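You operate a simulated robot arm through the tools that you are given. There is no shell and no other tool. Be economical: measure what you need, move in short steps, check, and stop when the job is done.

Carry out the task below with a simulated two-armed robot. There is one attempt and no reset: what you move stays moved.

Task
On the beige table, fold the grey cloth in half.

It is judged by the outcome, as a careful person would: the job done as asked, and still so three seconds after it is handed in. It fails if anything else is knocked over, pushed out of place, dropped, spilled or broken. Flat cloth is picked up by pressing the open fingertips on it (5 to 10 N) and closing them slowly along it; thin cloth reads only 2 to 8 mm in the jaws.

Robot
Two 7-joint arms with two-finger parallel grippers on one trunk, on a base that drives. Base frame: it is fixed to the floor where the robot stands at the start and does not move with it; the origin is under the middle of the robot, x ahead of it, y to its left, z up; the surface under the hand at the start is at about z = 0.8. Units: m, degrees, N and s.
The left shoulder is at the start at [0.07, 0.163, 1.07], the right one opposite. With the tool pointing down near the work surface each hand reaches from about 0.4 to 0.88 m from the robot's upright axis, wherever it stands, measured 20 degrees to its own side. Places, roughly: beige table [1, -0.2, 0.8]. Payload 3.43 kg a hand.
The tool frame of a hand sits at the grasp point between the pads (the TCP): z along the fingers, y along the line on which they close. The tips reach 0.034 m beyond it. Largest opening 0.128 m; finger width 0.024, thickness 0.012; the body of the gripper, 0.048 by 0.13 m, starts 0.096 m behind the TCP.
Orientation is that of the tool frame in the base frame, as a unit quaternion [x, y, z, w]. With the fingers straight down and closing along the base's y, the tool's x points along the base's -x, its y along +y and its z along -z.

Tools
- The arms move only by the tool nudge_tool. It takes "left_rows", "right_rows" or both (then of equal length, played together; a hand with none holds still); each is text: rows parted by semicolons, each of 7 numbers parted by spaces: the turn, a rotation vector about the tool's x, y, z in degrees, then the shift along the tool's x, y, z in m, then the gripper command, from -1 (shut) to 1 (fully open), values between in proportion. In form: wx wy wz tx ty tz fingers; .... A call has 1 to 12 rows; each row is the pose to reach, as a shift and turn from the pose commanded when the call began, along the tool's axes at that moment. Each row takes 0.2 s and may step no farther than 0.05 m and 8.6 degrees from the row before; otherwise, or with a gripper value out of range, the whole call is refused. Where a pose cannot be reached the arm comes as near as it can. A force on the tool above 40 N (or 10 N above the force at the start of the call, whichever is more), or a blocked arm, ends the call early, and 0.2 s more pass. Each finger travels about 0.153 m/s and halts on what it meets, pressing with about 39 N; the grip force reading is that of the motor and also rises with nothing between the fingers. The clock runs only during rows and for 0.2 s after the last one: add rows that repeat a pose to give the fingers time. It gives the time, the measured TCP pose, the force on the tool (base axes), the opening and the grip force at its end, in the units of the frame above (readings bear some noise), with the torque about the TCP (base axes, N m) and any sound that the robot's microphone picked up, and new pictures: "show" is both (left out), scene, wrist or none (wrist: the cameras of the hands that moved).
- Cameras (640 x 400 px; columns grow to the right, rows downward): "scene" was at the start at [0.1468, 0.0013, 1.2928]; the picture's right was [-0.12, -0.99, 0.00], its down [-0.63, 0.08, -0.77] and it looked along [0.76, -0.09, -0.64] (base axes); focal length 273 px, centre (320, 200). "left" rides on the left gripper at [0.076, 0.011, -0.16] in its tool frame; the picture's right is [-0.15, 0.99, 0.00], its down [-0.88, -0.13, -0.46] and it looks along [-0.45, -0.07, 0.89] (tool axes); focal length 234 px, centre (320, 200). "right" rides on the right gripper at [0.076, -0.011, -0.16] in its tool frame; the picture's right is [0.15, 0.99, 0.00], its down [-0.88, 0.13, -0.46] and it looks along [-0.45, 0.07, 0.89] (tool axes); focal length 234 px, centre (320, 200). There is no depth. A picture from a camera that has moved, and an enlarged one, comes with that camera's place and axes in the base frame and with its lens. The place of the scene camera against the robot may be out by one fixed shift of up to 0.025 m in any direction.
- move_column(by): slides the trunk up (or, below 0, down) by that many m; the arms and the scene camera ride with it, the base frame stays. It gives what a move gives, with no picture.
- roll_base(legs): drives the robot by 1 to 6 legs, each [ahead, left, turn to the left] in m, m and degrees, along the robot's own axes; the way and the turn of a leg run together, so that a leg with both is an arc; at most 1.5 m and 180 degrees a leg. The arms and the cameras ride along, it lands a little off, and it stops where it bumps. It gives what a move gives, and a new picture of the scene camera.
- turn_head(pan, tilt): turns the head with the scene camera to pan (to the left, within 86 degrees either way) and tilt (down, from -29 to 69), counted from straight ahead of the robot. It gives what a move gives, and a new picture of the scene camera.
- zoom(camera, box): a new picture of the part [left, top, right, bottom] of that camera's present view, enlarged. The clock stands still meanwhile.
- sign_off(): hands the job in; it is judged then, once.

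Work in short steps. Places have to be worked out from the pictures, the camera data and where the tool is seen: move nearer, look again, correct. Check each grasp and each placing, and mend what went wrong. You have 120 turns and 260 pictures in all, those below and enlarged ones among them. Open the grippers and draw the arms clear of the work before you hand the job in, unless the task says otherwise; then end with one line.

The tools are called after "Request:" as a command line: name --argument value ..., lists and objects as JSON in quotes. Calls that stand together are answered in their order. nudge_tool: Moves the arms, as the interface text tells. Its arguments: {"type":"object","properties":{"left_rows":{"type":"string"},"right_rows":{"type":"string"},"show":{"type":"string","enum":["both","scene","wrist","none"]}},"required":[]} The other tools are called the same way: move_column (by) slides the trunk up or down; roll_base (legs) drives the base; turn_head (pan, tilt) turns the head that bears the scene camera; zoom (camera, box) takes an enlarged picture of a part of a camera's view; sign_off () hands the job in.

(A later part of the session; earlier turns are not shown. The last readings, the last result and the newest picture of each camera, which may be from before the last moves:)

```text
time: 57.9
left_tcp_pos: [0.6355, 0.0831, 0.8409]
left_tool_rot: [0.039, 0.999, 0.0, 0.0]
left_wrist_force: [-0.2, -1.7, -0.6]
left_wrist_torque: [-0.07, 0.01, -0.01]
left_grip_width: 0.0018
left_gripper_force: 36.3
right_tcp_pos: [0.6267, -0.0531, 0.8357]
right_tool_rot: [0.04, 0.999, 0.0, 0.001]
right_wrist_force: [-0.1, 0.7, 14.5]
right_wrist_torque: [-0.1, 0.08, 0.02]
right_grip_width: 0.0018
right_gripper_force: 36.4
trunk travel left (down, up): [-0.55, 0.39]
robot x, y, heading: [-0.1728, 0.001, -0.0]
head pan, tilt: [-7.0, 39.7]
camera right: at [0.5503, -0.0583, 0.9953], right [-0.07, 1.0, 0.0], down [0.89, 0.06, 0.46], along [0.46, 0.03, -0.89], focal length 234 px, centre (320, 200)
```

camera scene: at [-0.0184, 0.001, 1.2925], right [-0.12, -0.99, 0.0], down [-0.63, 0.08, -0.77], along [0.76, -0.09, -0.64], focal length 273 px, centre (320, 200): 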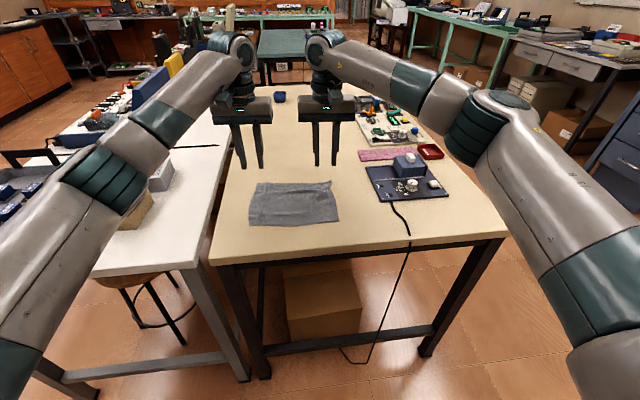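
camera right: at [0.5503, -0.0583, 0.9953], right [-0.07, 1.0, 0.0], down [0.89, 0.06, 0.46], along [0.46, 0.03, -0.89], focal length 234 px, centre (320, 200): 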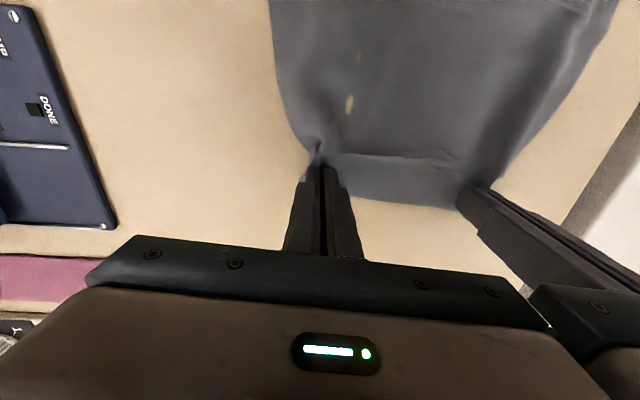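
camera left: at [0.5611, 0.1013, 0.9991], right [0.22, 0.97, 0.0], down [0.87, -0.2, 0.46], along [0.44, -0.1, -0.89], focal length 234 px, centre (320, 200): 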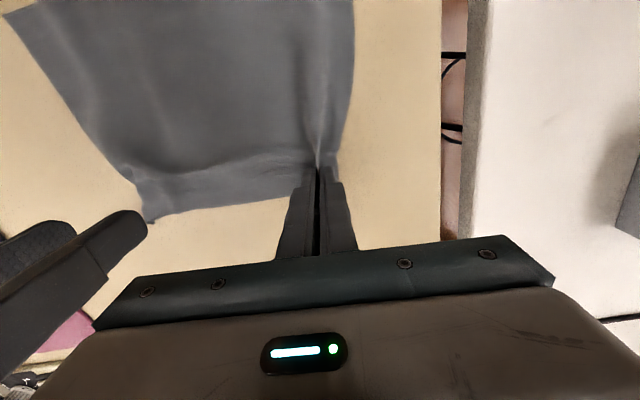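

It's gripped, at 1.8 mm. I lift both hands and start pitching forward 16°.

Request:
nudge_tool --left_rows "0 0 0 0 0 0 -1;0 0 0 0 0 -0.01 -1;0 0 0 0 0 -0.025 -1;0 0 0 0 0 -0.04 -1;0 -8 0 0 0 -0.05 -1;0 -16 0 0 0 -0.06 -1;0 -16 0 0 0 -0.06 -1" --right_rows "0 0 0 0 0 -0.004 -1;0 0 0 0 0 -0.015 -1;0 0 0 0 0 -0.03 -1;0 0 0 0 0 -0.045 -1;0 -8 0 0 0 -0.055 -1;0 -16 0 0 0 -0.065 -1;0 -16 0 0 0 -0.065 -1"

Request:
zoom --camera "scene" --box '[210, 130, 370, 230]'

```text
time: 59.5
left_tcp_pos: [0.6355, 0.0835, 0.8995]
left_tool_rot: [0.038, 0.99, -0.005, 0.139]
left_wrist_force: [-0.4, -2.6, 0.5]
left_wrist_torque: [-0.07, 0.02, -0.05]
left_grip_width: 0.002
left_gripper_force: 36.7
right_tcp_pos: [0.6285, -0.0521, 0.8971]
right_tool_rot: [0.038, 0.99, -0.005, 0.139]
right_wrist_force: [0.5, 2.5, -0.2]
right_wrist_torque: [0.05, 0.01, 0.01]
right_grip_width: 0.0016
right_gripper_force: 36.4
trunk travel left (down, up): [-0.55, 0.39]
robot x, y, heading: [-0.1672, 0.0023, -0.0]
head pan, tilt: [-7.0, 39.7]
camera scene: at [-0.0195, 0.0012, 1.2927], right [-0.12, -0.99, 0.0], down [-0.63, 0.08, -0.77], along [0.76, -0.09, -0.64], focal length 273 px, centre (320, 200)
camera right: at [0.5105, -0.0546, 1.0309], right [-0.06, 1.0, -0.04], down [0.73, 0.07, 0.68], along [0.68, 0.01, -0.73], focal length 234 px, centre (320, 200)
camera left: at [0.5193, 0.1049, 1.032], right [0.22, 0.98, 0.04], down [0.71, -0.19, 0.68], along [0.67, -0.12, -0.73], focal length 234 px, centre (320, 200)
```

scene: 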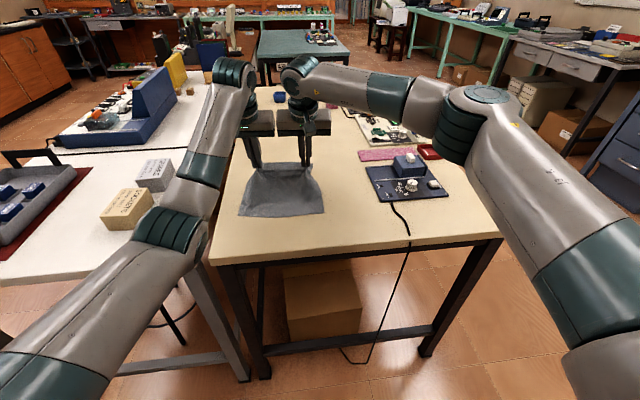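
right: 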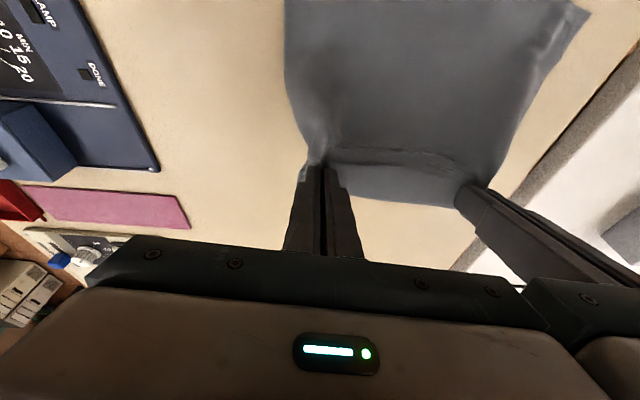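
left: 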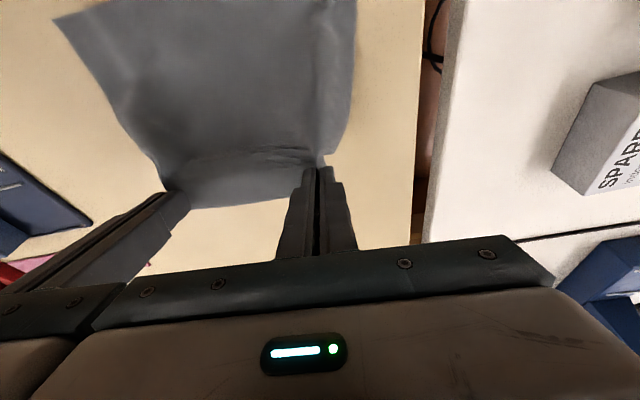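

```text
4.00 times, centred on (290, 180) of scene
camera zoom: at [-0.0195, 0.0012, 1.2927], right [-0.12, -0.99, 0.0], down [-0.63, 0.08, -0.77], along [0.76, -0.09, -0.64], focal length 1093 px, centre (440, 280)
```

zoom: 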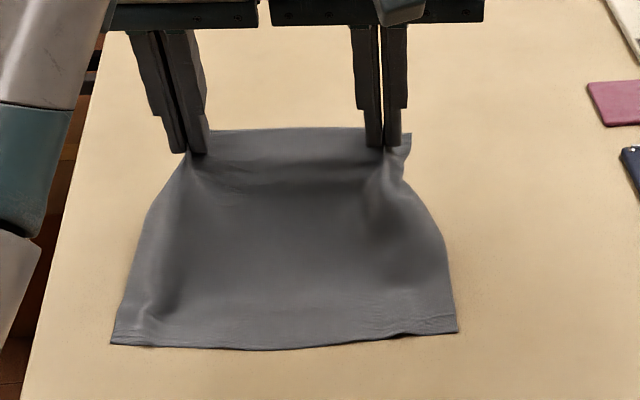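

The far edge is cleanly lifted, and the near corners are now at about [0.513, 0.137] and [0.497, -0.089]. I carry the edge back toward the robot in an arc while pitching further forward, doing half of it first.

Request:
nudge_tool --left_rows "0 -7 0 0.0170 -0.0003 -0.0132 -1;0 -14 0 0.0346 -0.0007 -0.0245 -1;0 -21 0 0.0538 -0.001 -0.0301 -1;0 -28 0 0.0747 -0.0013 -0.0298 -1;0 -28 0 0.0747 -0.0013 -0.0298 -1" --right_rows "0 -7 0 0.0184 -0.0004 -0.0136 -1;0 -14 0 0.0371 -0.0008 -0.0253 -1;0 -21 0 0.0577 -0.0012 -0.0312 -1;0 -28 0 0.0799 -0.0017 -0.0313 -1;0 -28 0 0.0799 -0.0017 -0.0313 -1"

Request:
zoom --camera "scene" --box '[210, 130, 370, 230]'

```text
time: 60.6
left_tcp_pos: [0.5574, 0.0873, 0.9069]
left_tool_rot: [0.036, 0.926, -0.014, 0.374]
left_wrist_force: [-0.3, -1.8, 0.2]
left_wrist_torque: [-0.02, -0.02, -0.06]
left_grip_width: 0.002
left_gripper_force: 36.8
right_tcp_pos: [0.5437, -0.0478, 0.9073]
right_tool_rot: [0.037, 0.926, -0.014, 0.374]
right_wrist_force: [1.0, 1.3, -0.2]
right_wrist_torque: [0.06, -0.02, 0.06]
right_grip_width: 0.0018
right_gripper_force: 36.7
trunk travel left (down, up): [-0.55, 0.39]
robot x, y, heading: [-0.1703, 0.0018, -0.4]
head pan, tilt: [-7.0, 39.7]
camera scene: at [-0.0198, 0.001, 1.2928], right [-0.12, -0.99, 0.0], down [-0.63, 0.08, -0.77], along [0.76, -0.09, -0.64], focal length 273 px, centre (320, 200)
camera right: at [0.3766, -0.0468, 0.9695], right [-0.03, 0.99, -0.1], down [0.33, 0.1, 0.94], along [0.95, -0.01, -0.33], focal length 234 px, centre (320, 200)
camera left: at [0.3918, 0.1121, 0.9685], right [0.18, 0.98, 0.1], down [0.31, -0.16, 0.94], along [0.93, -0.14, -0.33], focal length 234 px, centre (320, 200)
```

scene: 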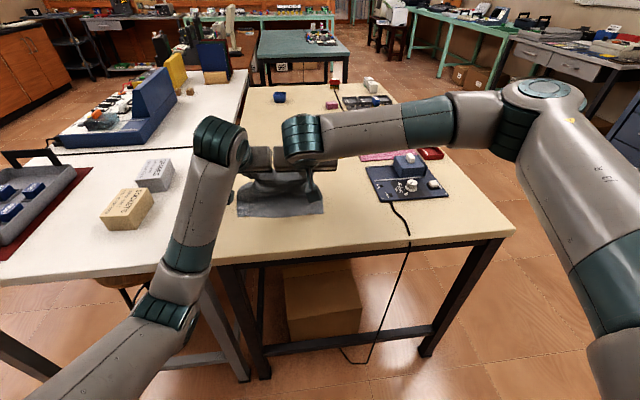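
right: 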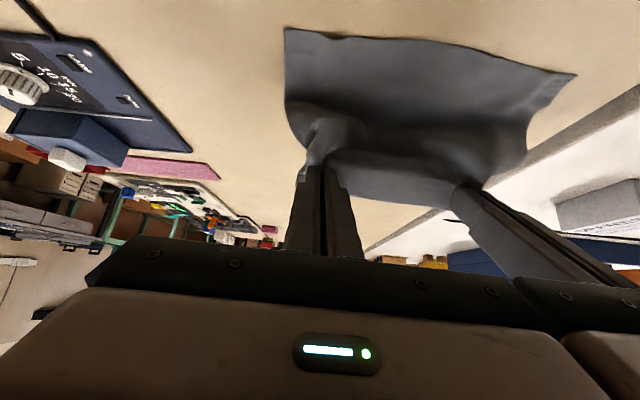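
left: 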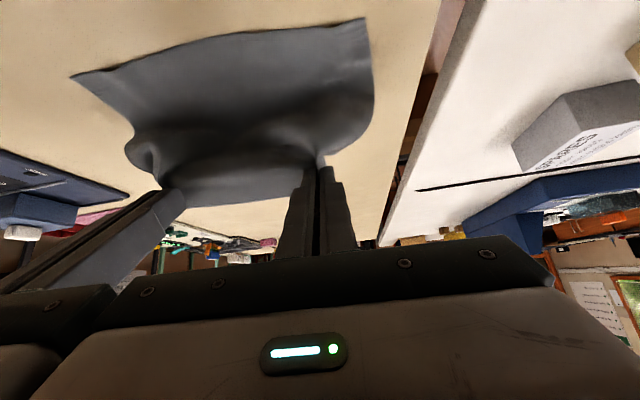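

```text
4.00 times, centred on (290, 180) of scene
camera zoom: at [-0.0198, 0.001, 1.2928], right [-0.12, -0.99, 0.0], down [-0.63, 0.08, -0.77], along [0.76, -0.09, -0.64], focal length 1093 px, centre (440, 280)
```

zoom: 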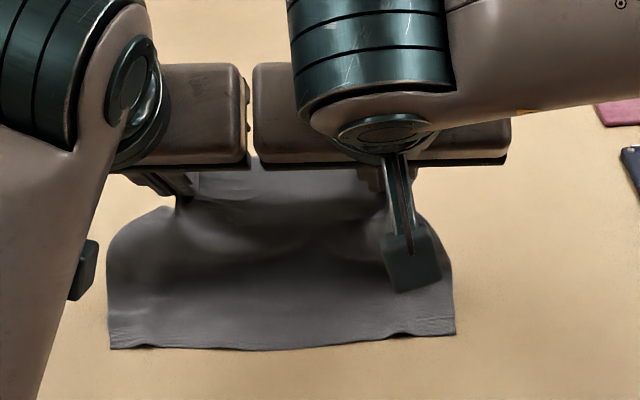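

The arc looks good: the sheet is looping over and the hem is tilting up. I continue to about 65° pitch and lower toward the near edge.

Request:
nudge_tool --left_rows "0 -7 0 0.0213 0 -0.0039 -1;0 -14 0 0.0475 0 -0.0041 -1;0 -21 0 0.0760 0 0.0002 -1;0 -21 0 0.0760 0 0.0002 -1" --right_rows "0 -7 0 0.0216 0 -0.0044 -1;0 -14 0 0.0484 0 -0.0051 -1;0 -21 0 0.0776 0 -0.0013 -1;0 -21 0 0.0776 0 -0.0013 -1"

Request:
zoom --camera "scene" --box '[210, 130, 370, 230]'

```text
time: 61.6
left_tcp_pos: [0.5021, 0.0913, 0.8544]
left_tool_rot: [0.033, 0.843, -0.021, 0.537]
left_wrist_force: [-0.4, -0.7, -1.2]
left_wrist_torque: [-0.03, 0.01, -0.02]
left_grip_width: 0.0021
left_gripper_force: 36.6
right_tcp_pos: [0.4871, -0.0452, 0.8529]
right_tool_rot: [0.034, 0.842, -0.021, 0.538]
right_wrist_force: [0.1, 1.0, -0.2]
right_wrist_torque: [0.04, 0.02, 0.02]
right_grip_width: 0.0019
right_gripper_force: 35.8
trunk travel left (down, up): [-0.55, 0.39]
robot x, y, heading: [-0.1661, -0.0004, -0.2]
head pan, tilt: [-7.0, 39.7]
camera scene: at [-0.0201, 0.0007, 1.2928], right [-0.12, -0.99, 0.0], down [-0.63, 0.08, -0.77], along [0.76, -0.09, -0.64], focal length 273 px, centre (320, 200)
camera right: at [0.3106, -0.042, 0.8521], right [0.02, 0.99, -0.13], down [-0.03, 0.13, 0.99], along [1.0, -0.01, 0.03], focal length 234 px, centre (320, 200)
camera left: at [0.3262, 0.1166, 0.8524], right [0.14, 0.98, 0.13], down [-0.05, -0.13, 0.99], along [0.99, -0.14, 0.03], focal length 234 px, centre (320, 200)
```

scene: 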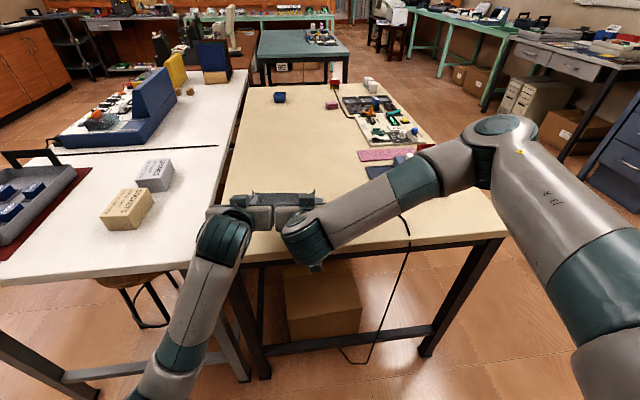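
right: 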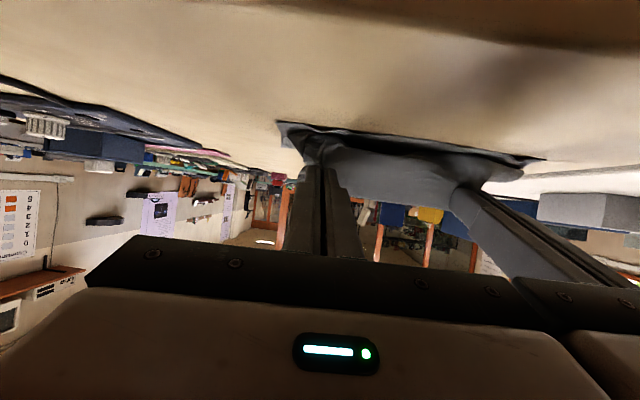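
left: 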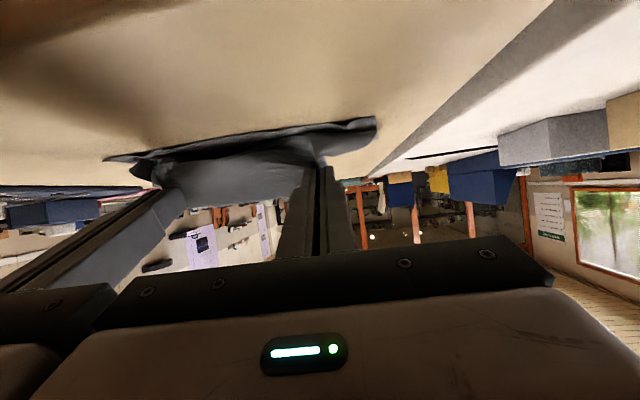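

```text
4.00 times, centred on (290, 180) of scene
camera zoom: at [-0.0201, 0.0007, 1.2928], right [-0.12, -0.99, 0.0], down [-0.63, 0.08, -0.77], along [0.76, -0.09, -0.64], focal length 1093 px, centre (440, 280)
```

zoom: 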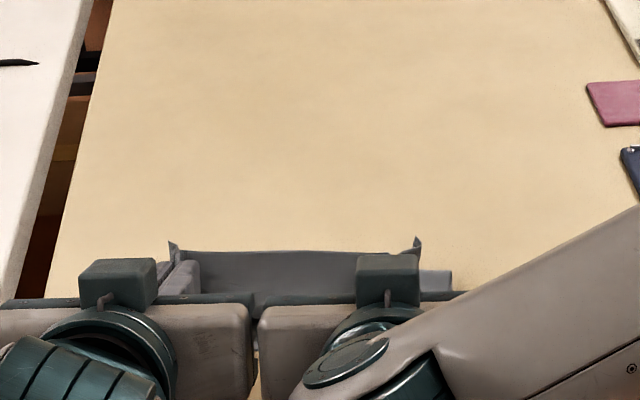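

The hem is up, the gripper is outside the fold, and the near edge hasn't moved. I advance 18 mm, to allow for the hem falling forward, lower 15 mm, and then ease the fingers open slightly.

Request:
nudge_tool --left_rows "0 0 0 0.002 0 0.008 -1;0 0 0 0.004 0 0.016 -1;0 0 0 0.006 0 0.0226 -1;0 0 0 0.006 0 0.0226 -1;0 0 0 0.006 0 0.0226 -0.9;0 0 0 0.006 0 0.0226 -0.8;0 0 0 0.006 0 0.0226 -0.75" --right_rows "0 0 0 0.002 0 0.008 -1;0 0 0 0.004 0 0.016 -1;0 0 0 0.006 0 0.0226 -1;0 0 0 0.006 0 0.0226 -1;0 0 0 0.006 0 0.0226 -0.9;0 0 0 0.006 0 0.0226 -0.8;0 0 0 0.006 0 0.0226 -0.75"

Request:
zoom --camera "scene" --box '[210, 130, 370, 230]'

```text
time: 63.2
left_tcp_pos: [0.5194, 0.0903, 0.8394]
left_tool_rot: [0.033, 0.843, -0.021, 0.537]
left_wrist_force: [-0.1, -0.2, 0.2]
left_wrist_torque: [0.04, 0.01, -0.04]
left_grip_width: 0.016
left_gripper_force: 0.1
right_tcp_pos: [0.5046, -0.0446, 0.8391]
right_tool_rot: [0.033, 0.843, -0.021, 0.537]
right_wrist_force: [-0.5, 0.4, 0.8]
right_wrist_torque: [-0.02, -0.01, 0.0]
right_grip_width: 0.0159
right_gripper_force: 0.1
trunk travel left (down, up): [-0.55, 0.39]
robot x, y, heading: [-0.164, 0.0003, -0.0]
head pan, tilt: [-7.0, 39.7]
camera scene: at [-0.0203, 0.0012, 1.2928], right [-0.12, -0.99, 0.0], down [-0.63, 0.08, -0.77], along [0.76, -0.1, -0.64], focal length 273 px, centre (320, 200)
camera right: at [0.326, -0.0424, 0.8385], right [0.02, 0.99, -0.13], down [-0.03, 0.13, 0.99], along [1.0, -0.01, 0.03], focal length 234 px, centre (320, 200)
camera left: at [0.3436, 0.1161, 0.8385], right [0.14, 0.98, 0.13], down [-0.05, -0.13, 0.99], along [0.99, -0.14, 0.03], focal length 234 px, centre (320, 200)
```

scene: 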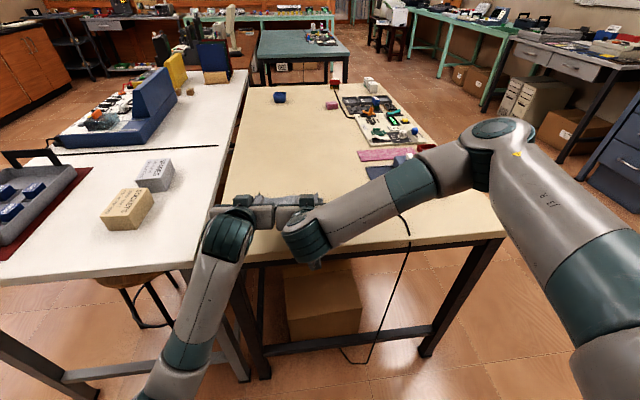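
right: 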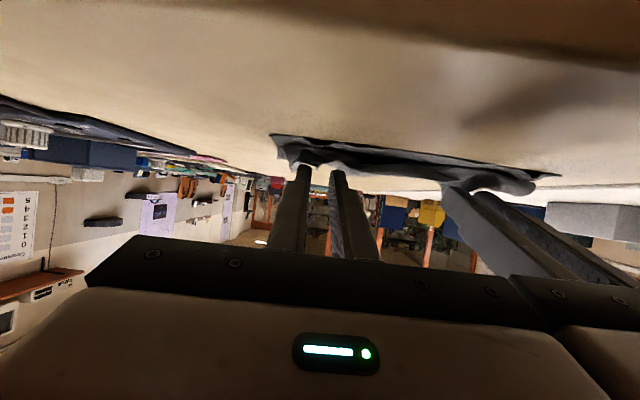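
left: 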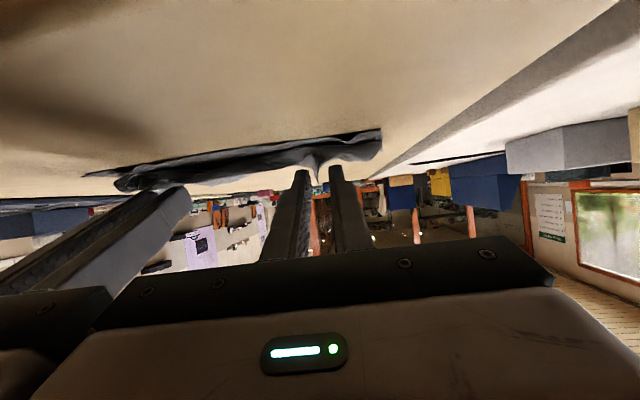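

```text
4.00 times, centred on (290, 180) of scene
camera zoom: at [-0.0203, 0.0012, 1.2928], right [-0.12, -0.99, 0.0], down [-0.63, 0.08, -0.77], along [0.76, -0.1, -0.64], focal length 1093 px, centre (440, 280)
```

zoom: 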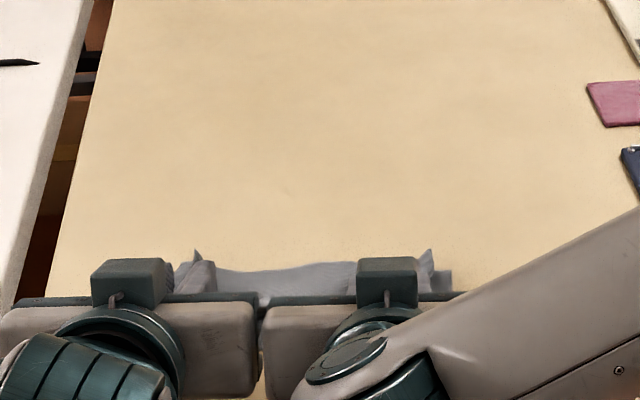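

Released. I draw the hands back toward the robot, then up, un-pitching as they go.

Request:
nudge_tool --left_rows "0 0 0 0.0048 0 -0.0198 -0.75;0 0 0 0.006 0 -0.0413 -0.75;0 0 0 -0.0018 0 -0.0671 -0.75;0 8 0 -0.0293 0 -0.0909 -0.75;0 16 0 -0.0634 0 -0.1124 -0.75;0 24 0 -0.1042 0 -0.1315 -0.75;0 32 0 -0.1042 0 -0.1315 -0.75" --right_rows "0 0 0 0.0048 0 -0.0198 -0.75;0 0 0 0.006 0 -0.0413 -0.75;0 0 0 -0.0018 0 -0.0671 -0.75;0 8 0 -0.0293 0 -0.0909 -0.75;0 16 0 -0.0634 0 -0.1124 -0.75;0 24 0 -0.1042 0 -0.1315 -0.75;0 32 0 -0.1042 0 -0.1315 -0.75"

Request:
zoom --camera "scene" --box '[210, 150, 370, 250]'

```text
time: 65.0
left_tcp_pos: [0.5476, 0.1271, 0.8915]
left_tool_rot: [0.022, 0.957, 0.022, 0.289]
left_wrist_force: [0.2, -0.9, 1.1]
left_wrist_torque: [-0.01, 0.02, 0.01]
left_grip_width: 0.016
left_gripper_force: 0.1
left hand out of reach, approached as far as the arm can: row 5, 6, 7
right_tcp_pos: [0.4294, -0.0381, 0.9908]
right_tool_rot: [0.038, 0.958, -0.01, 0.283]
right_wrist_force: [0.4, 0.2, 0.5]
right_wrist_torque: [-0.03, -0.01, -0.03]
right_grip_width: 0.0162
right_gripper_force: 0.1
trunk travel left (down, up): [-0.55, 0.39]
robot x, y, heading: [-0.166, -0.0027, -0.5]
head pan, tilt: [-7.0, 39.7]
stopped in row 7 (left hand): the arm was blocked; the commanded pose is now the measured one
camera scene: at [-0.021, 0.0018, 1.293], right [-0.12, -0.99, 0.0], down [-0.63, 0.08, -0.77], along [0.76, -0.1, -0.64], focal length 273 px, centre (320, 200)
camera right: at [0.2776, -0.0384, 1.0835], right [-0.04, 1.0, -0.08], down [0.5, 0.09, 0.86], along [0.86, 0.0, -0.5], focal length 234 px, centre (320, 200)
camera left: at [0.3961, 0.1382, 0.9839], right [0.15, 0.98, 0.14], down [0.48, -0.19, 0.86], along [0.87, -0.07, -0.5], focal length 234 px, centre (320, 200)
```

scene: 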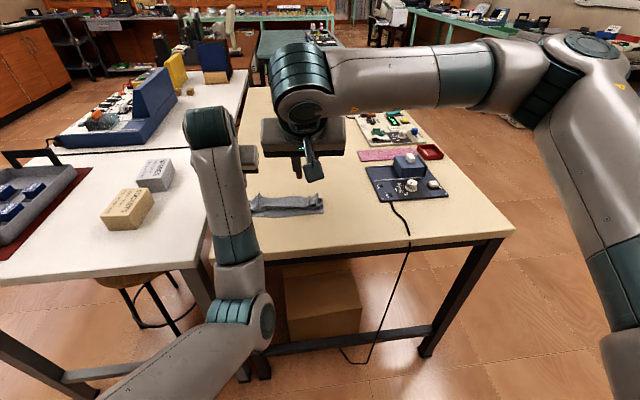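
right: 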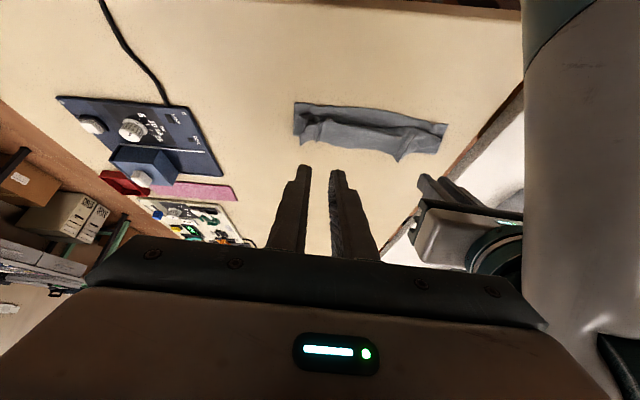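
left: 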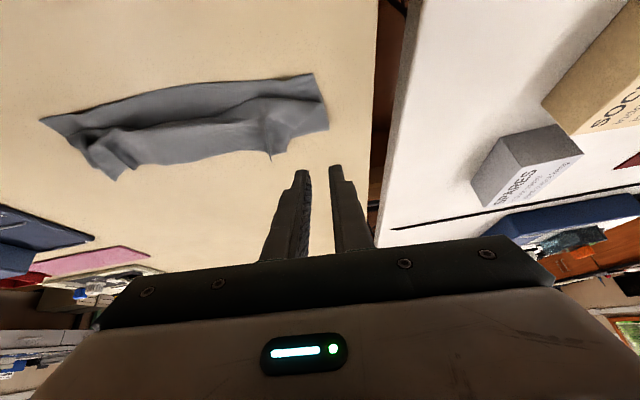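

```text
4.00 times, centred on (290, 200) of scene
camera zoom: at [-0.021, 0.0018, 1.293], right [-0.12, -0.99, 0.0], down [-0.63, 0.08, -0.77], along [0.76, -0.1, -0.64], focal length 1093 px, centre (440, 200)
```

zoom: 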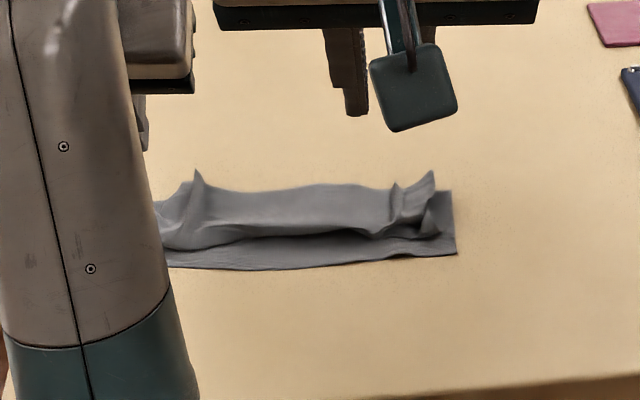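

The fold is mostly there, but the hem fell back as a cuff standing up toward the far side. I first recover the left arm, which is in an awkward posture, by raising it forward and unpitching.

Request:
nudge_tool --left_rows "0 4 0 -0.02 0 -0.0168 -0.75;0 10 0 -0.04 0 -0.0335 -0.75;0 18 0 -0.06 0 -0.05 -0.75;0 26 0 -0.08 0 -0.067 -0.75;0 33 0 -0.10 0 -0.084 -0.75;0 33 0 -0.10 0 -0.084 -0.75" --right_rows "0 6 0 -0.02 0 -0.01 -0.75;0 12 0 -0.04 0 -0.02 -0.75;0 18 0 -0.06 0 -0.02 -0.75;0 24 0 -0.08 0 -0.02 -0.75;0 32 0 -0.08 0 -0.02 -0.75;0 32 0 -0.08 0 -0.02 -0.75"

Request:
zoom --camera "scene" --box '[210, 150, 370, 250]'

```text
time: 66.5
left_tcp_pos: [0.616, 0.1195, 1.0192]
left_tool_rot: [0.018, 0.999, 0.027, 0.004]
left_wrist_force: [1.4, -0.3, -0.2]
left_wrist_torque: [0.0, 0.01, 0.0]
left_grip_width: 0.0158
left_gripper_force: 0.0
left hand out of reach, approached as far as the arm can: row 1, 2, 3, 4, 5, 6
right_tcp_pos: [0.4862, -0.0437, 1.0491]
right_tool_rot: [0.039, 0.999, 0.001, 0.007]
right_wrist_force: [0.0, -0.1, 0.0]
right_wrist_torque: [0.0, 0.0, -0.01]
right_grip_width: 0.0162
right_gripper_force: 0.2
trunk travel left (down, up): [-0.55, 0.39]
robot x, y, heading: [-0.1665, 0.0009, 0.1]
head pan, tilt: [-7.0, 39.7]
camera scene: at [-0.0199, 0.0009, 1.2927], right [-0.12, -0.99, 0.0], down [-0.63, 0.08, -0.77], along [0.76, -0.1, -0.64], focal length 273 px, centre (320, 200)
camera right: at [0.4072, -0.0494, 1.2084], right [-0.07, 1.0, 0.0], down [0.88, 0.06, 0.47], along [0.47, 0.03, -0.88], focal length 234 px, centre (320, 200)
camera left: at [0.539, 0.1261, 1.1785], right [0.18, 0.98, 0.05], down [0.87, -0.19, 0.45], along [0.46, -0.03, -0.89], focal length 234 px, centre (320, 200)
```

scene: 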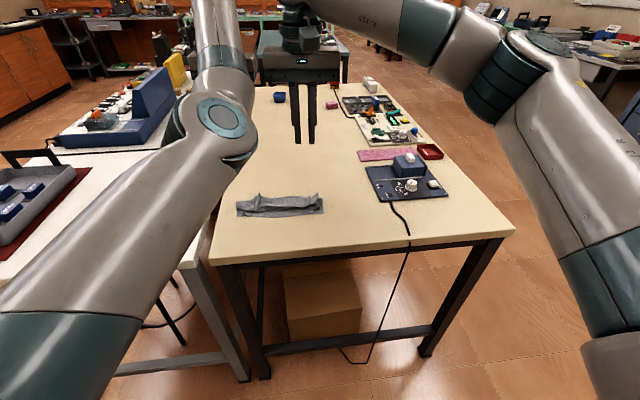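
right: 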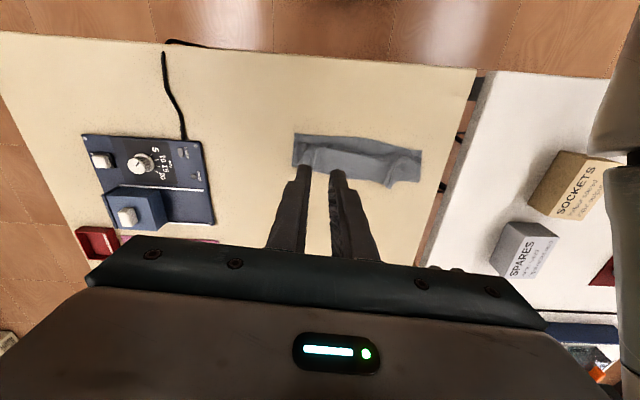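
left: 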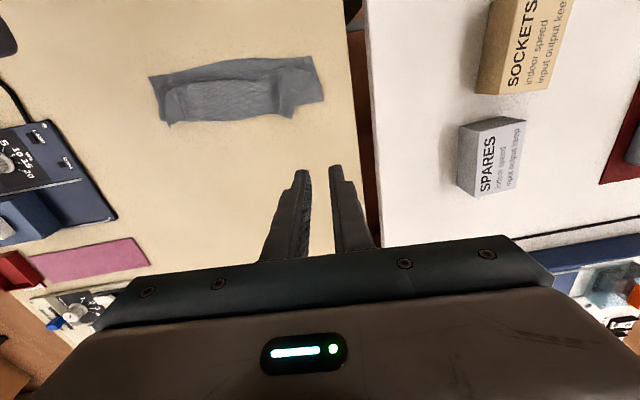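

```text
4.00 times, centred on (290, 200) of scene
camera zoom: at [-0.0199, 0.0009, 1.2927], right [-0.12, -0.99, 0.0], down [-0.63, 0.08, -0.77], along [0.76, -0.1, -0.64], focal length 1093 px, centre (440, 200)
```

zoom: 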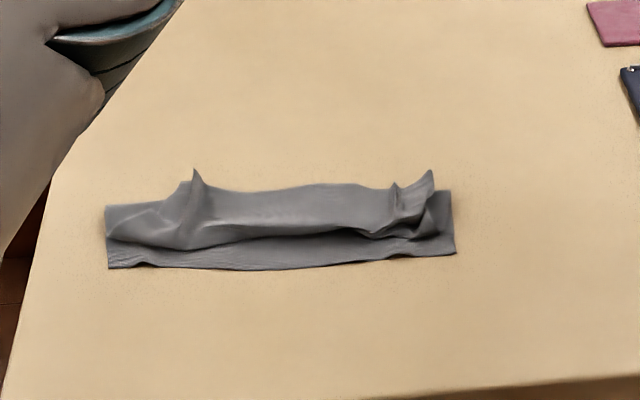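

I take a closer look from the wrist camera.

Request:
zoom --camera "left" --box '[120, 30, 360, 180]'

Request:
zoom --camera "right" --box '[250, 90, 450, 215]'

```text
2.67 times, centred on (240, 105) of left
camera zoom: at [0.539, 0.1261, 1.1785], right [0.18, 0.98, 0.05], down [0.87, -0.19, 0.45], along [0.46, -0.03, -0.89], focal length 624 px, centre (533, 453)
```

zoom: 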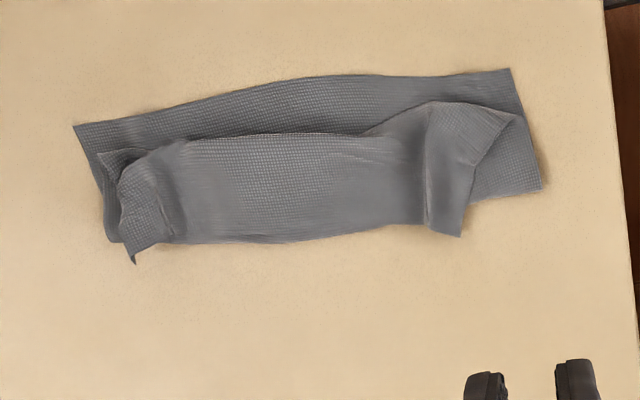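

```text
3.20 times, centred on (350, 152) of right
camera zoom: at [0.4072, -0.0494, 1.2084], right [-0.07, 1.0, 0.0], down [0.88, 0.06, 0.47], along [0.47, 0.03, -0.88], focal length 749 px, centre (224, 352)
```

zoom: 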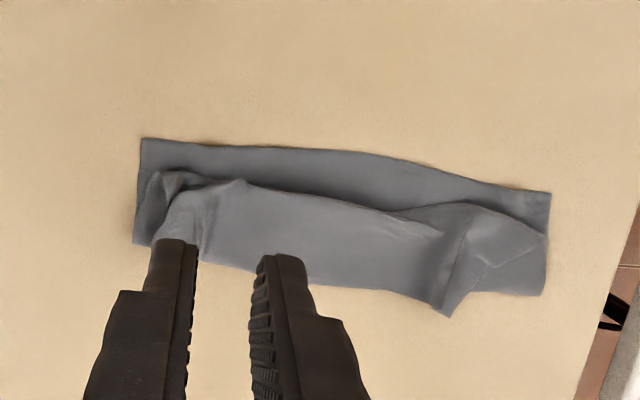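

The cloth is now a Z with a 5 cm cuff, and the hem lies on top at the far side (about x = 0.57). I have a better way, with no pitching needed. I pinch the hem ridges again, lift the whole cloth so it hangs, lay the lower half down moving toward the robot, then carry the hem forward over it. First I hover over the ridges.

Request:
nudge_tool --left_rows "0 0 0 0.014 -0.008 0.03 -0.6;0 0 0 0.028 -0.016 0.06 -0.4;0 0 0 0.042 -0.024 0.09 -0.4;0 0 0 0.054 -0.0315 0.119 -0.4;0 0 0 0.054 -0.0315 0.119 -0.4" --right_rows "0 0 0 -0.02 -0.003 0.03 -0.6;0 0 0 -0.045 -0.006 0.065 -0.4;0 0 0 -0.068 -0.009 0.10 -0.4;0 0 0 -0.068 -0.011 0.13 -0.4;0 0 0 -0.068 -0.011 0.149 -0.4"

Request:
zoom --camera "scene" --box '[210, 150, 370, 250]'

```text
time: 67.7
left_tcp_pos: [0.6138, 0.0957, 0.8899]
left_tool_rot: [0.016, 0.999, 0.027, 0.005]
left_wrist_force: [-0.7, -0.6, -0.3]
left_wrist_torque: [0.0, 0.01, 0.05]
left_grip_width: 0.0385
left_gripper_force: 0.0
left hand out of reach, approached as far as the arm can: row 1, 2, 3, 4, 5
right_tcp_pos: [0.5549, -0.0588, 0.9004]
right_tool_rot: [0.039, 0.999, 0.0, 0.009]
right_wrist_force: [-0.1, -0.6, 0.1]
right_wrist_torque: [0.0, -0.05, 0.0]
right_grip_width: 0.0384
right_gripper_force: 0.1
trunk travel left (down, up): [-0.55, 0.39]
robot x, y, heading: [-0.164, 0.0013, 0.1]
head pan, tilt: [-7.0, 39.7]
camera scene: at [-0.0206, 0.0012, 1.2929], right [-0.12, -0.99, 0.0], down [-0.63, 0.08, -0.77], along [0.76, -0.1, -0.64], focal length 273 px, centre (320, 200)
camera right: at [0.476, -0.0641, 1.0598], right [-0.07, 1.0, 0.0], down [0.88, 0.06, 0.47], along [0.47, 0.03, -0.88], focal length 234 px, centre (320, 200)
camera left: at [0.5364, 0.1028, 1.0492], right [0.18, 0.98, 0.05], down [0.87, -0.18, 0.46], along [0.46, -0.03, -0.89], focal length 234 px, centre (320, 200)
```

scene: 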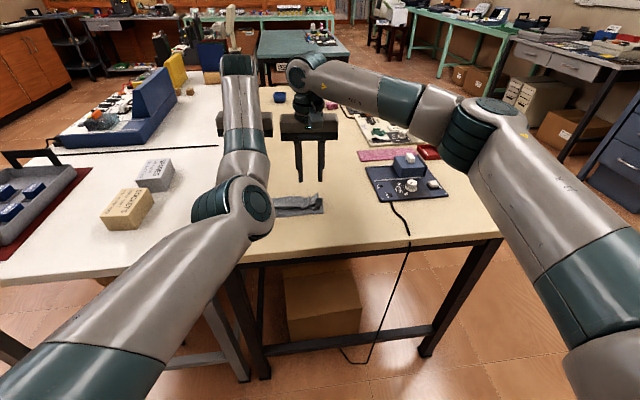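
right: 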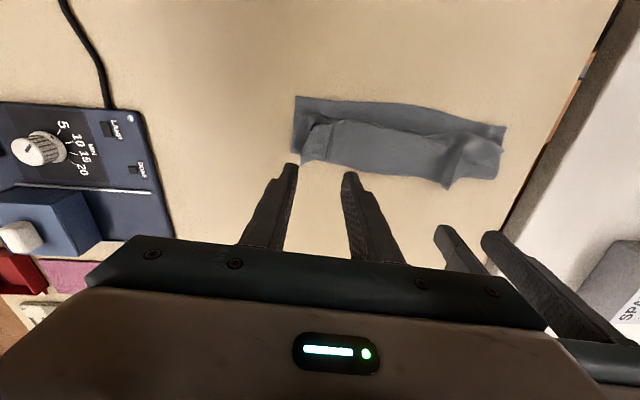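
left: 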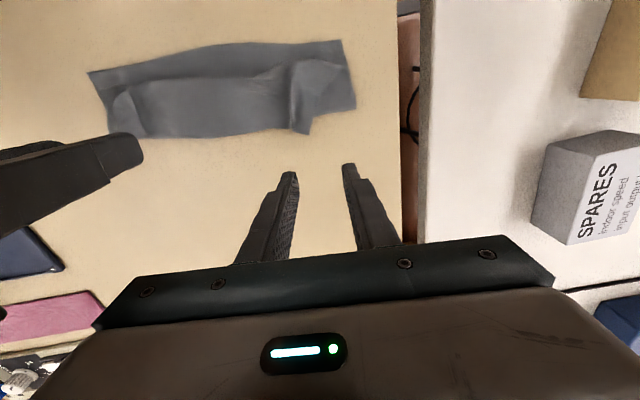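

```text
4.00 times, centred on (290, 200) of scene
camera zoom: at [-0.0206, 0.0012, 1.2929], right [-0.12, -0.99, 0.0], down [-0.63, 0.08, -0.77], along [0.76, -0.1, -0.64], focal length 1093 px, centre (440, 200)
```

zoom: 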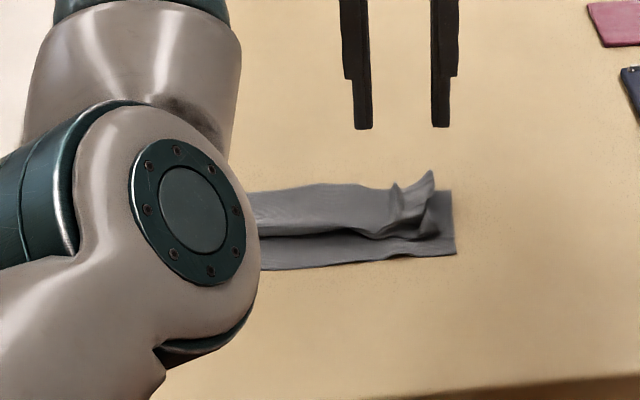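

The left elbow has swung low and inward, and a joint limit is blocking it. I lift the left hand, swing it out to the left and extend it to recover its original posture. The right stays put.

Request:
nudge_tool --left_rows "0 0 0 0 0 -0.04 -0.4;0 0 0 0 0.01 -0.08 -0.4;0 0 0 -0.02 0.03 -0.115 -0.4;0 0 0 -0.04 0.06 -0.14 -0.4;0 0 0 -0.06 0.09 -0.16 -0.4;0 0 0 -0.08 0.12 -0.18 -0.4;0 0 0 -0.10 0.15 -0.20 -0.4;0 0 0 -0.12 0.18 -0.20 -0.4;0 0 0 -0.12 0.18 -0.20 -0.4" --show "scene"

```text
time: 69.7
left_tcp_pos: [0.6374, 0.249, 1.0664]
left_tool_rot: [0.018, 0.999, 0.026, 0.004]
left_wrist_force: [0.2, 0.0, 0.2]
left_wrist_torque: [-0.02, 0.01, 0.02]
left_grip_width: 0.0384
left_gripper_force: 0.1
left hand out of reach, approached as far as the arm can: row 1, 2, 4, 5, 6, 7, 8, 9
right_tcp_pos: [0.5555, -0.0589, 0.9017]
right_tool_rot: [0.039, 0.999, 0.001, 0.008]
right_wrist_force: [0.9, 0.7, -0.1]
right_wrist_torque: [-0.01, 0.0, 0.0]
right_grip_width: 0.0385
right_gripper_force: 0.1
trunk travel left (down, up): [-0.55, 0.39]
robot x, y, heading: [-0.1662, -0.001, -0.2]
head pan, tilt: [-7.0, 39.7]
camera scene: at [-0.0204, 0.0006, 1.2928], right [-0.12, -0.99, 0.0], down [-0.63, 0.08, -0.77], along [0.76, -0.1, -0.64], focal length 273 px, centre (320, 200)
```

scene: 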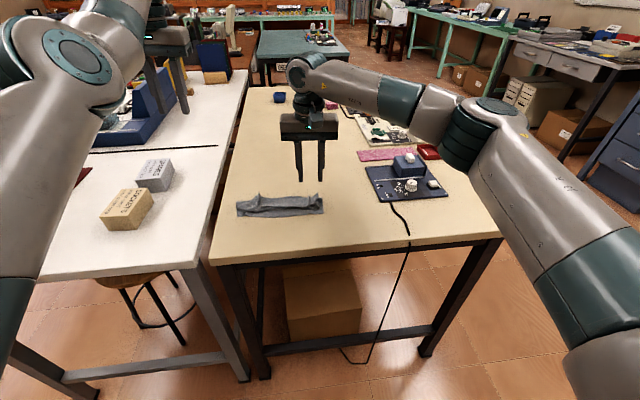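

I turn the head left to see the left arm's posture.

Request:
turn_head --pan 35 --tilt 25

```text
time: 70.7
left_tcp_pos: [0.6388, 0.2487, 1.0664]
left_tool_rot: [0.017, 0.999, 0.027, 0.005]
left_wrist_force: [-0.5, 0.0, -0.3]
left_wrist_torque: [0.02, -0.01, -0.02]
left_grip_width: 0.0385
left_gripper_force: 0.0
right_tcp_pos: [0.5544, -0.0589, 0.9017]
right_tool_rot: [0.039, 0.999, 0.001, 0.008]
right_wrist_force: [0.1, 0.0, 0.4]
right_wrist_torque: [-0.01, -0.02, 0.0]
right_grip_width: 0.0383
right_gripper_force: 0.1
trunk travel left (down, up): [-0.55, 0.39]
robot x, y, heading: [-0.1676, 0.0055, 0.0]
head pan, tilt: [35.0, 25.0]
camera scene: at [-0.0292, 0.0643, 1.3156], right [0.57, -0.82, 0.0], down [-0.35, -0.24, -0.91], along [0.74, 0.52, -0.42], focal length 273 px, centre (320, 200)
```

scene: 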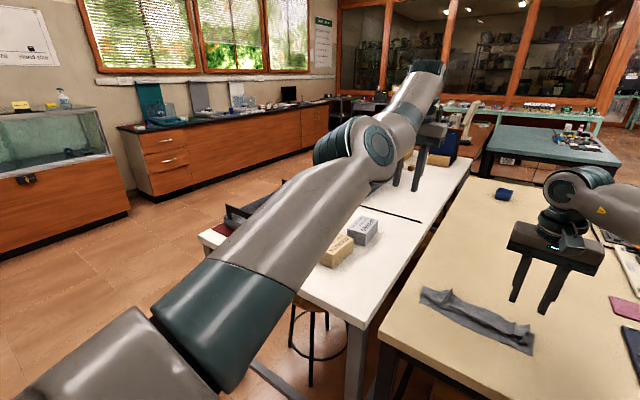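

The posture looks more normal from here. I test bringing the left hand back toward the robot.

Request:
nudge_tool --left_rows "0 0 0 0.02 0 0.0 -0.4;0 0 0 0.04 0 0.0 -0.4;0 0 0 0.06 0 0.0 -0.4;0 0 0 0.08 -0.01 0.0 -0.4;0 0 0 0.10 -0.02 0.0 -0.4;0 0 0 0.12 -0.03 0.0 -0.4;0 0 0 0.12 -0.03 0.0 -0.4" --show "scene"

```text
time: 72.3
left_tcp_pos: [0.6384, 0.2508, 1.0664]
left_tool_rot: [0.016, 1.0, 0.027, 0.005]
left_wrist_force: [-0.2, -0.1, 0.2]
left_wrist_torque: [-0.02, -0.04, 0.04]
left_grip_width: 0.0387
left_gripper_force: 0.1
left hand out of reach, approached as far as the arm can: row 1, 2, 3, 4, 5, 6, 7
right_tcp_pos: [0.5559, -0.0585, 0.9018]
right_tool_rot: [0.039, 0.999, 0.0, 0.008]
right_wrist_force: [0.0, -0.4, -0.6]
right_wrist_torque: [0.01, 0.03, -0.02]
right_grip_width: 0.0382
right_gripper_force: 0.1
trunk travel left (down, up): [-0.55, 0.39]
robot x, y, heading: [-0.1653, -0.0004, 0.2]
head pan, tilt: [35.0, 25.0]
camera scene: at [-0.0292, 0.0644, 1.3156], right [0.57, -0.82, 0.0], down [-0.35, -0.24, -0.91], along [0.74, 0.52, -0.42], focal length 273 px, centre (320, 200)
```

scene: 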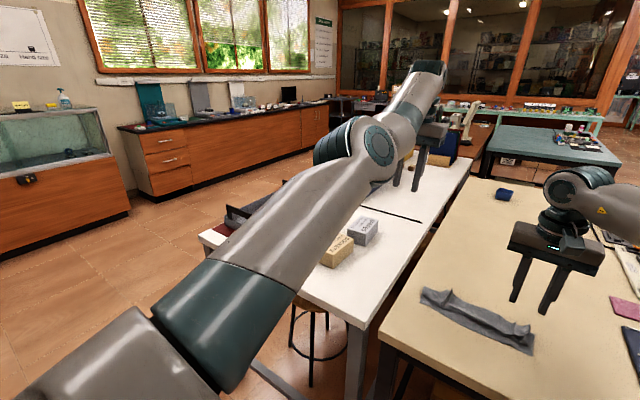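

The left is stuck behind a joint limit. I move it forward and up to near-straight, so the posture can re-resolve, and then come back.

Request:
nudge_tool --left_rows "0 0 0 -0.04 0 -0.01 -0.4;0 0 0 -0.08 0 -0.02 -0.4;0 0 0 -0.12 0 -0.03 -0.4;0 0 0 -0.16 0 -0.04 -0.4;0 0 0 -0.20 0 -0.05 -0.4;0 0 0 -0.24 0 -0.05 -0.4;0 0 0 -0.27 0 -0.05 -0.4;0 0 0 -0.27 0 -0.05 -0.4" --show "scene"

```text
time: 74.1
left_tcp_pos: [0.6385, 0.249, 1.0655]
left_tool_rot: [0.016, 0.999, 0.027, 0.004]
left_wrist_force: [-0.4, 0.2, 0.1]
left_wrist_torque: [-0.03, 0.0, -0.05]
left_grip_width: 0.0386
left_gripper_force: 0.0
left hand out of reach, approached as far as the arm can: row 1, 2, 3, 4, 5, 6, 7, 8
right_tcp_pos: [0.5553, -0.0586, 0.9009]
right_tool_rot: [0.039, 0.999, 0.0, 0.008]
right_wrist_force: [-0.1, 0.1, 0.2]
right_wrist_torque: [0.0, -0.02, 0.02]
right_grip_width: 0.0384
right_gripper_force: 0.2
trunk travel left (down, up): [-0.55, 0.39]
robot x, y, heading: [-0.1671, -0.001, -0.3]
head pan, tilt: [35.0, 25.0]
camera scene: at [-0.0292, 0.0644, 1.3156], right [0.57, -0.82, 0.0], down [-0.35, -0.24, -0.91], along [0.74, 0.52, -0.42], focal length 273 px, centre (320, 200)
```

scene: 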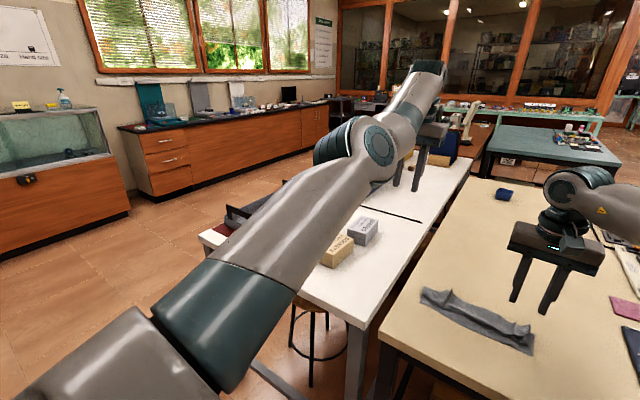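

There was no response along x. I try a yaw and pitch change to leave the limit.

Request:
nudge_tool --left_rows "0 -8 0 0 0 0 -0.4;0 -16 0 0 0 0 -0.4;0 -24 0 0 0 0 -0.4;0 -24 0 0 0 0 -0.4" --show "none"

Request:
nudge_tool --left_rows "0 0 -8 0 0 0 -0.4;0 0 -16 0 0 0 -0.4;0 0 -24 0 0 0 -0.4;0 0 -24 0 0 0 -0.4" --show "none"

```text
time: 75.1
left_tcp_pos: [0.6362, 0.2504, 1.066]
left_tool_rot: [0.023, 0.977, 0.022, 0.212]
left_wrist_force: [0.3, 0.4, 0.1]
left_wrist_torque: [0.0, 0.04, 0.02]
left_grip_width: 0.0383
left_gripper_force: 0.1
left hand out of reach, approached as far as the arm can: row 1
right_tcp_pos: [0.5556, -0.0598, 0.9012]
right_tool_rot: [0.039, 0.999, 0.001, 0.007]
right_wrist_force: [0.6, 0.1, 0.1]
right_wrist_torque: [0.02, 0.02, 0.03]
right_grip_width: 0.0383
right_gripper_force: 0.2
trunk travel left (down, up): [-0.55, 0.39]
robot x, y, heading: [-0.1684, 0.0012, -0.0]
head pan, tilt: [35.0, 25.0]
```

```text
time: 76.1
left_tcp_pos: [0.6349, 0.2512, 1.0667]
left_tool_rot: [-0.182, 0.96, -0.022, 0.212]
left_wrist_force: [-0.1, -0.2, 1.3]
left_wrist_torque: [0.01, 0.03, 0.0]
left_grip_width: 0.0383
left_gripper_force: 0.1
right_tcp_pos: [0.5567, -0.0586, 0.901]
right_tool_rot: [0.039, 0.999, 0.001, 0.007]
right_wrist_force: [-1.5, 0.3, -0.1]
right_wrist_torque: [-0.05, 0.01, -0.03]
right_grip_width: 0.0385
right_gripper_force: 0.0
trunk travel left (down, up): [-0.55, 0.39]
robot x, y, heading: [-0.1666, -0.0023, -0.0]
head pan, tilt: [35.0, 25.0]
```

Forward pitch frees the wrist. I move the hand back 12 cm in this pitched posture, undoing the yaw.

Request:
nudge_tool --left_rows "0 0 5 0.022 0.0044 -0.0101 -0.4;0 0 10 0.0434 0.0088 -0.0202 -0.4;0 0 15 0.065 0.0133 -0.0303 -0.4;0 0 20 0.0868 0.0177 -0.0404 -0.4;0 0 24 0.1085 0.0221 -0.0505 -0.4;0 0 24 0.1085 0.0221 -0.0505 -0.4" --show "scene"

```text
time: 77.5
left_tcp_pos: [0.5803, 0.2712, 1.0578]
left_tool_rot: [0.023, 0.977, 0.023, 0.211]
left_wrist_force: [-0.2, -0.4, -0.2]
left_wrist_torque: [-0.02, 0.02, 0.0]
left_grip_width: 0.0383
left_gripper_force: 0.1
left hand out of reach, approached as far as the arm can: row 2, 3, 4, 5, 6
right_tcp_pos: [0.5553, -0.0592, 0.901]
right_tool_rot: [0.039, 0.999, 0.001, 0.007]
right_wrist_force: [0.2, -0.6, 0.1]
right_wrist_torque: [-0.01, -0.01, -0.01]
right_grip_width: 0.0384
right_gripper_force: 0.1
trunk travel left (down, up): [-0.55, 0.39]
robot x, y, heading: [-0.1681, -0.0015, -0.1]
head pan, tilt: [35.0, 25.0]
camera scene: at [-0.0293, 0.0642, 1.3157], right [0.57, -0.82, 0.0], down [-0.35, -0.24, -0.91], along [0.74, 0.52, -0.42], focal length 273 px, centre (320, 200)
```

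scene: 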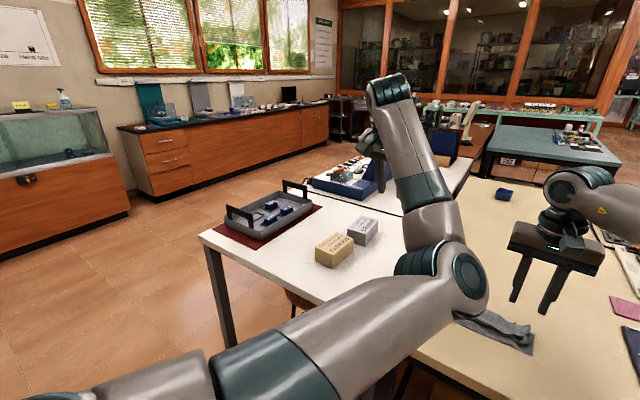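

The elbow swings inward when the hand comes back. I move the hand far out to the left to drag the elbow outward.

Request:
nudge_tool --left_rows "0 0 0 0.006 0.042 -0.01 -0.4;0 0 0 0.013 0.084 -0.02 -0.4;0 0 0 0.020 0.126 -0.03 -0.4;0 0 0 0.026 0.168 -0.04 -0.4;0 0 0 0.033 0.21 -0.05 -0.4;0 0 0 0.039 0.2505 -0.0574 -0.4;0 0 0 0.039 0.2505 -0.0574 -0.4" --show "scene"

```text
time: 79.1
left_tcp_pos: [0.5323, 0.5217, 1.1094]
left_tool_rot: [0.023, 0.977, 0.023, 0.212]
left_wrist_force: [0.1, 0.3, -0.1]
left_wrist_torque: [0.03, 0.0, 0.02]
left_grip_width: 0.0384
left_gripper_force: 0.0
right_tcp_pos: [0.5561, -0.0599, 0.9023]
right_tool_rot: [0.039, 0.999, 0.0, 0.007]
right_wrist_force: [0.2, 0.1, 0.0]
right_wrist_torque: [0.03, 0.02, -0.03]
right_grip_width: 0.0384
right_gripper_force: 0.0
trunk travel left (down, up): [-0.55, 0.39]
robot x, y, heading: [-0.1687, -0.0026, -0.3]
head pan, tilt: [35.0, 25.0]
camera scene: at [-0.029, 0.0632, 1.3157], right [0.57, -0.82, 0.0], down [-0.35, -0.24, -0.91], along [0.74, 0.52, -0.42], focal length 273 px, centre (320, 200)
```

scene: 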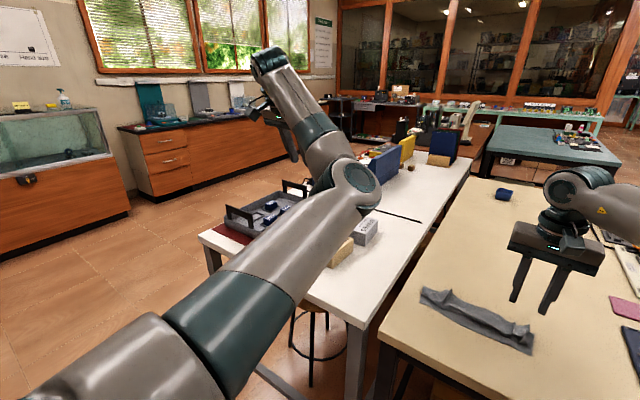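

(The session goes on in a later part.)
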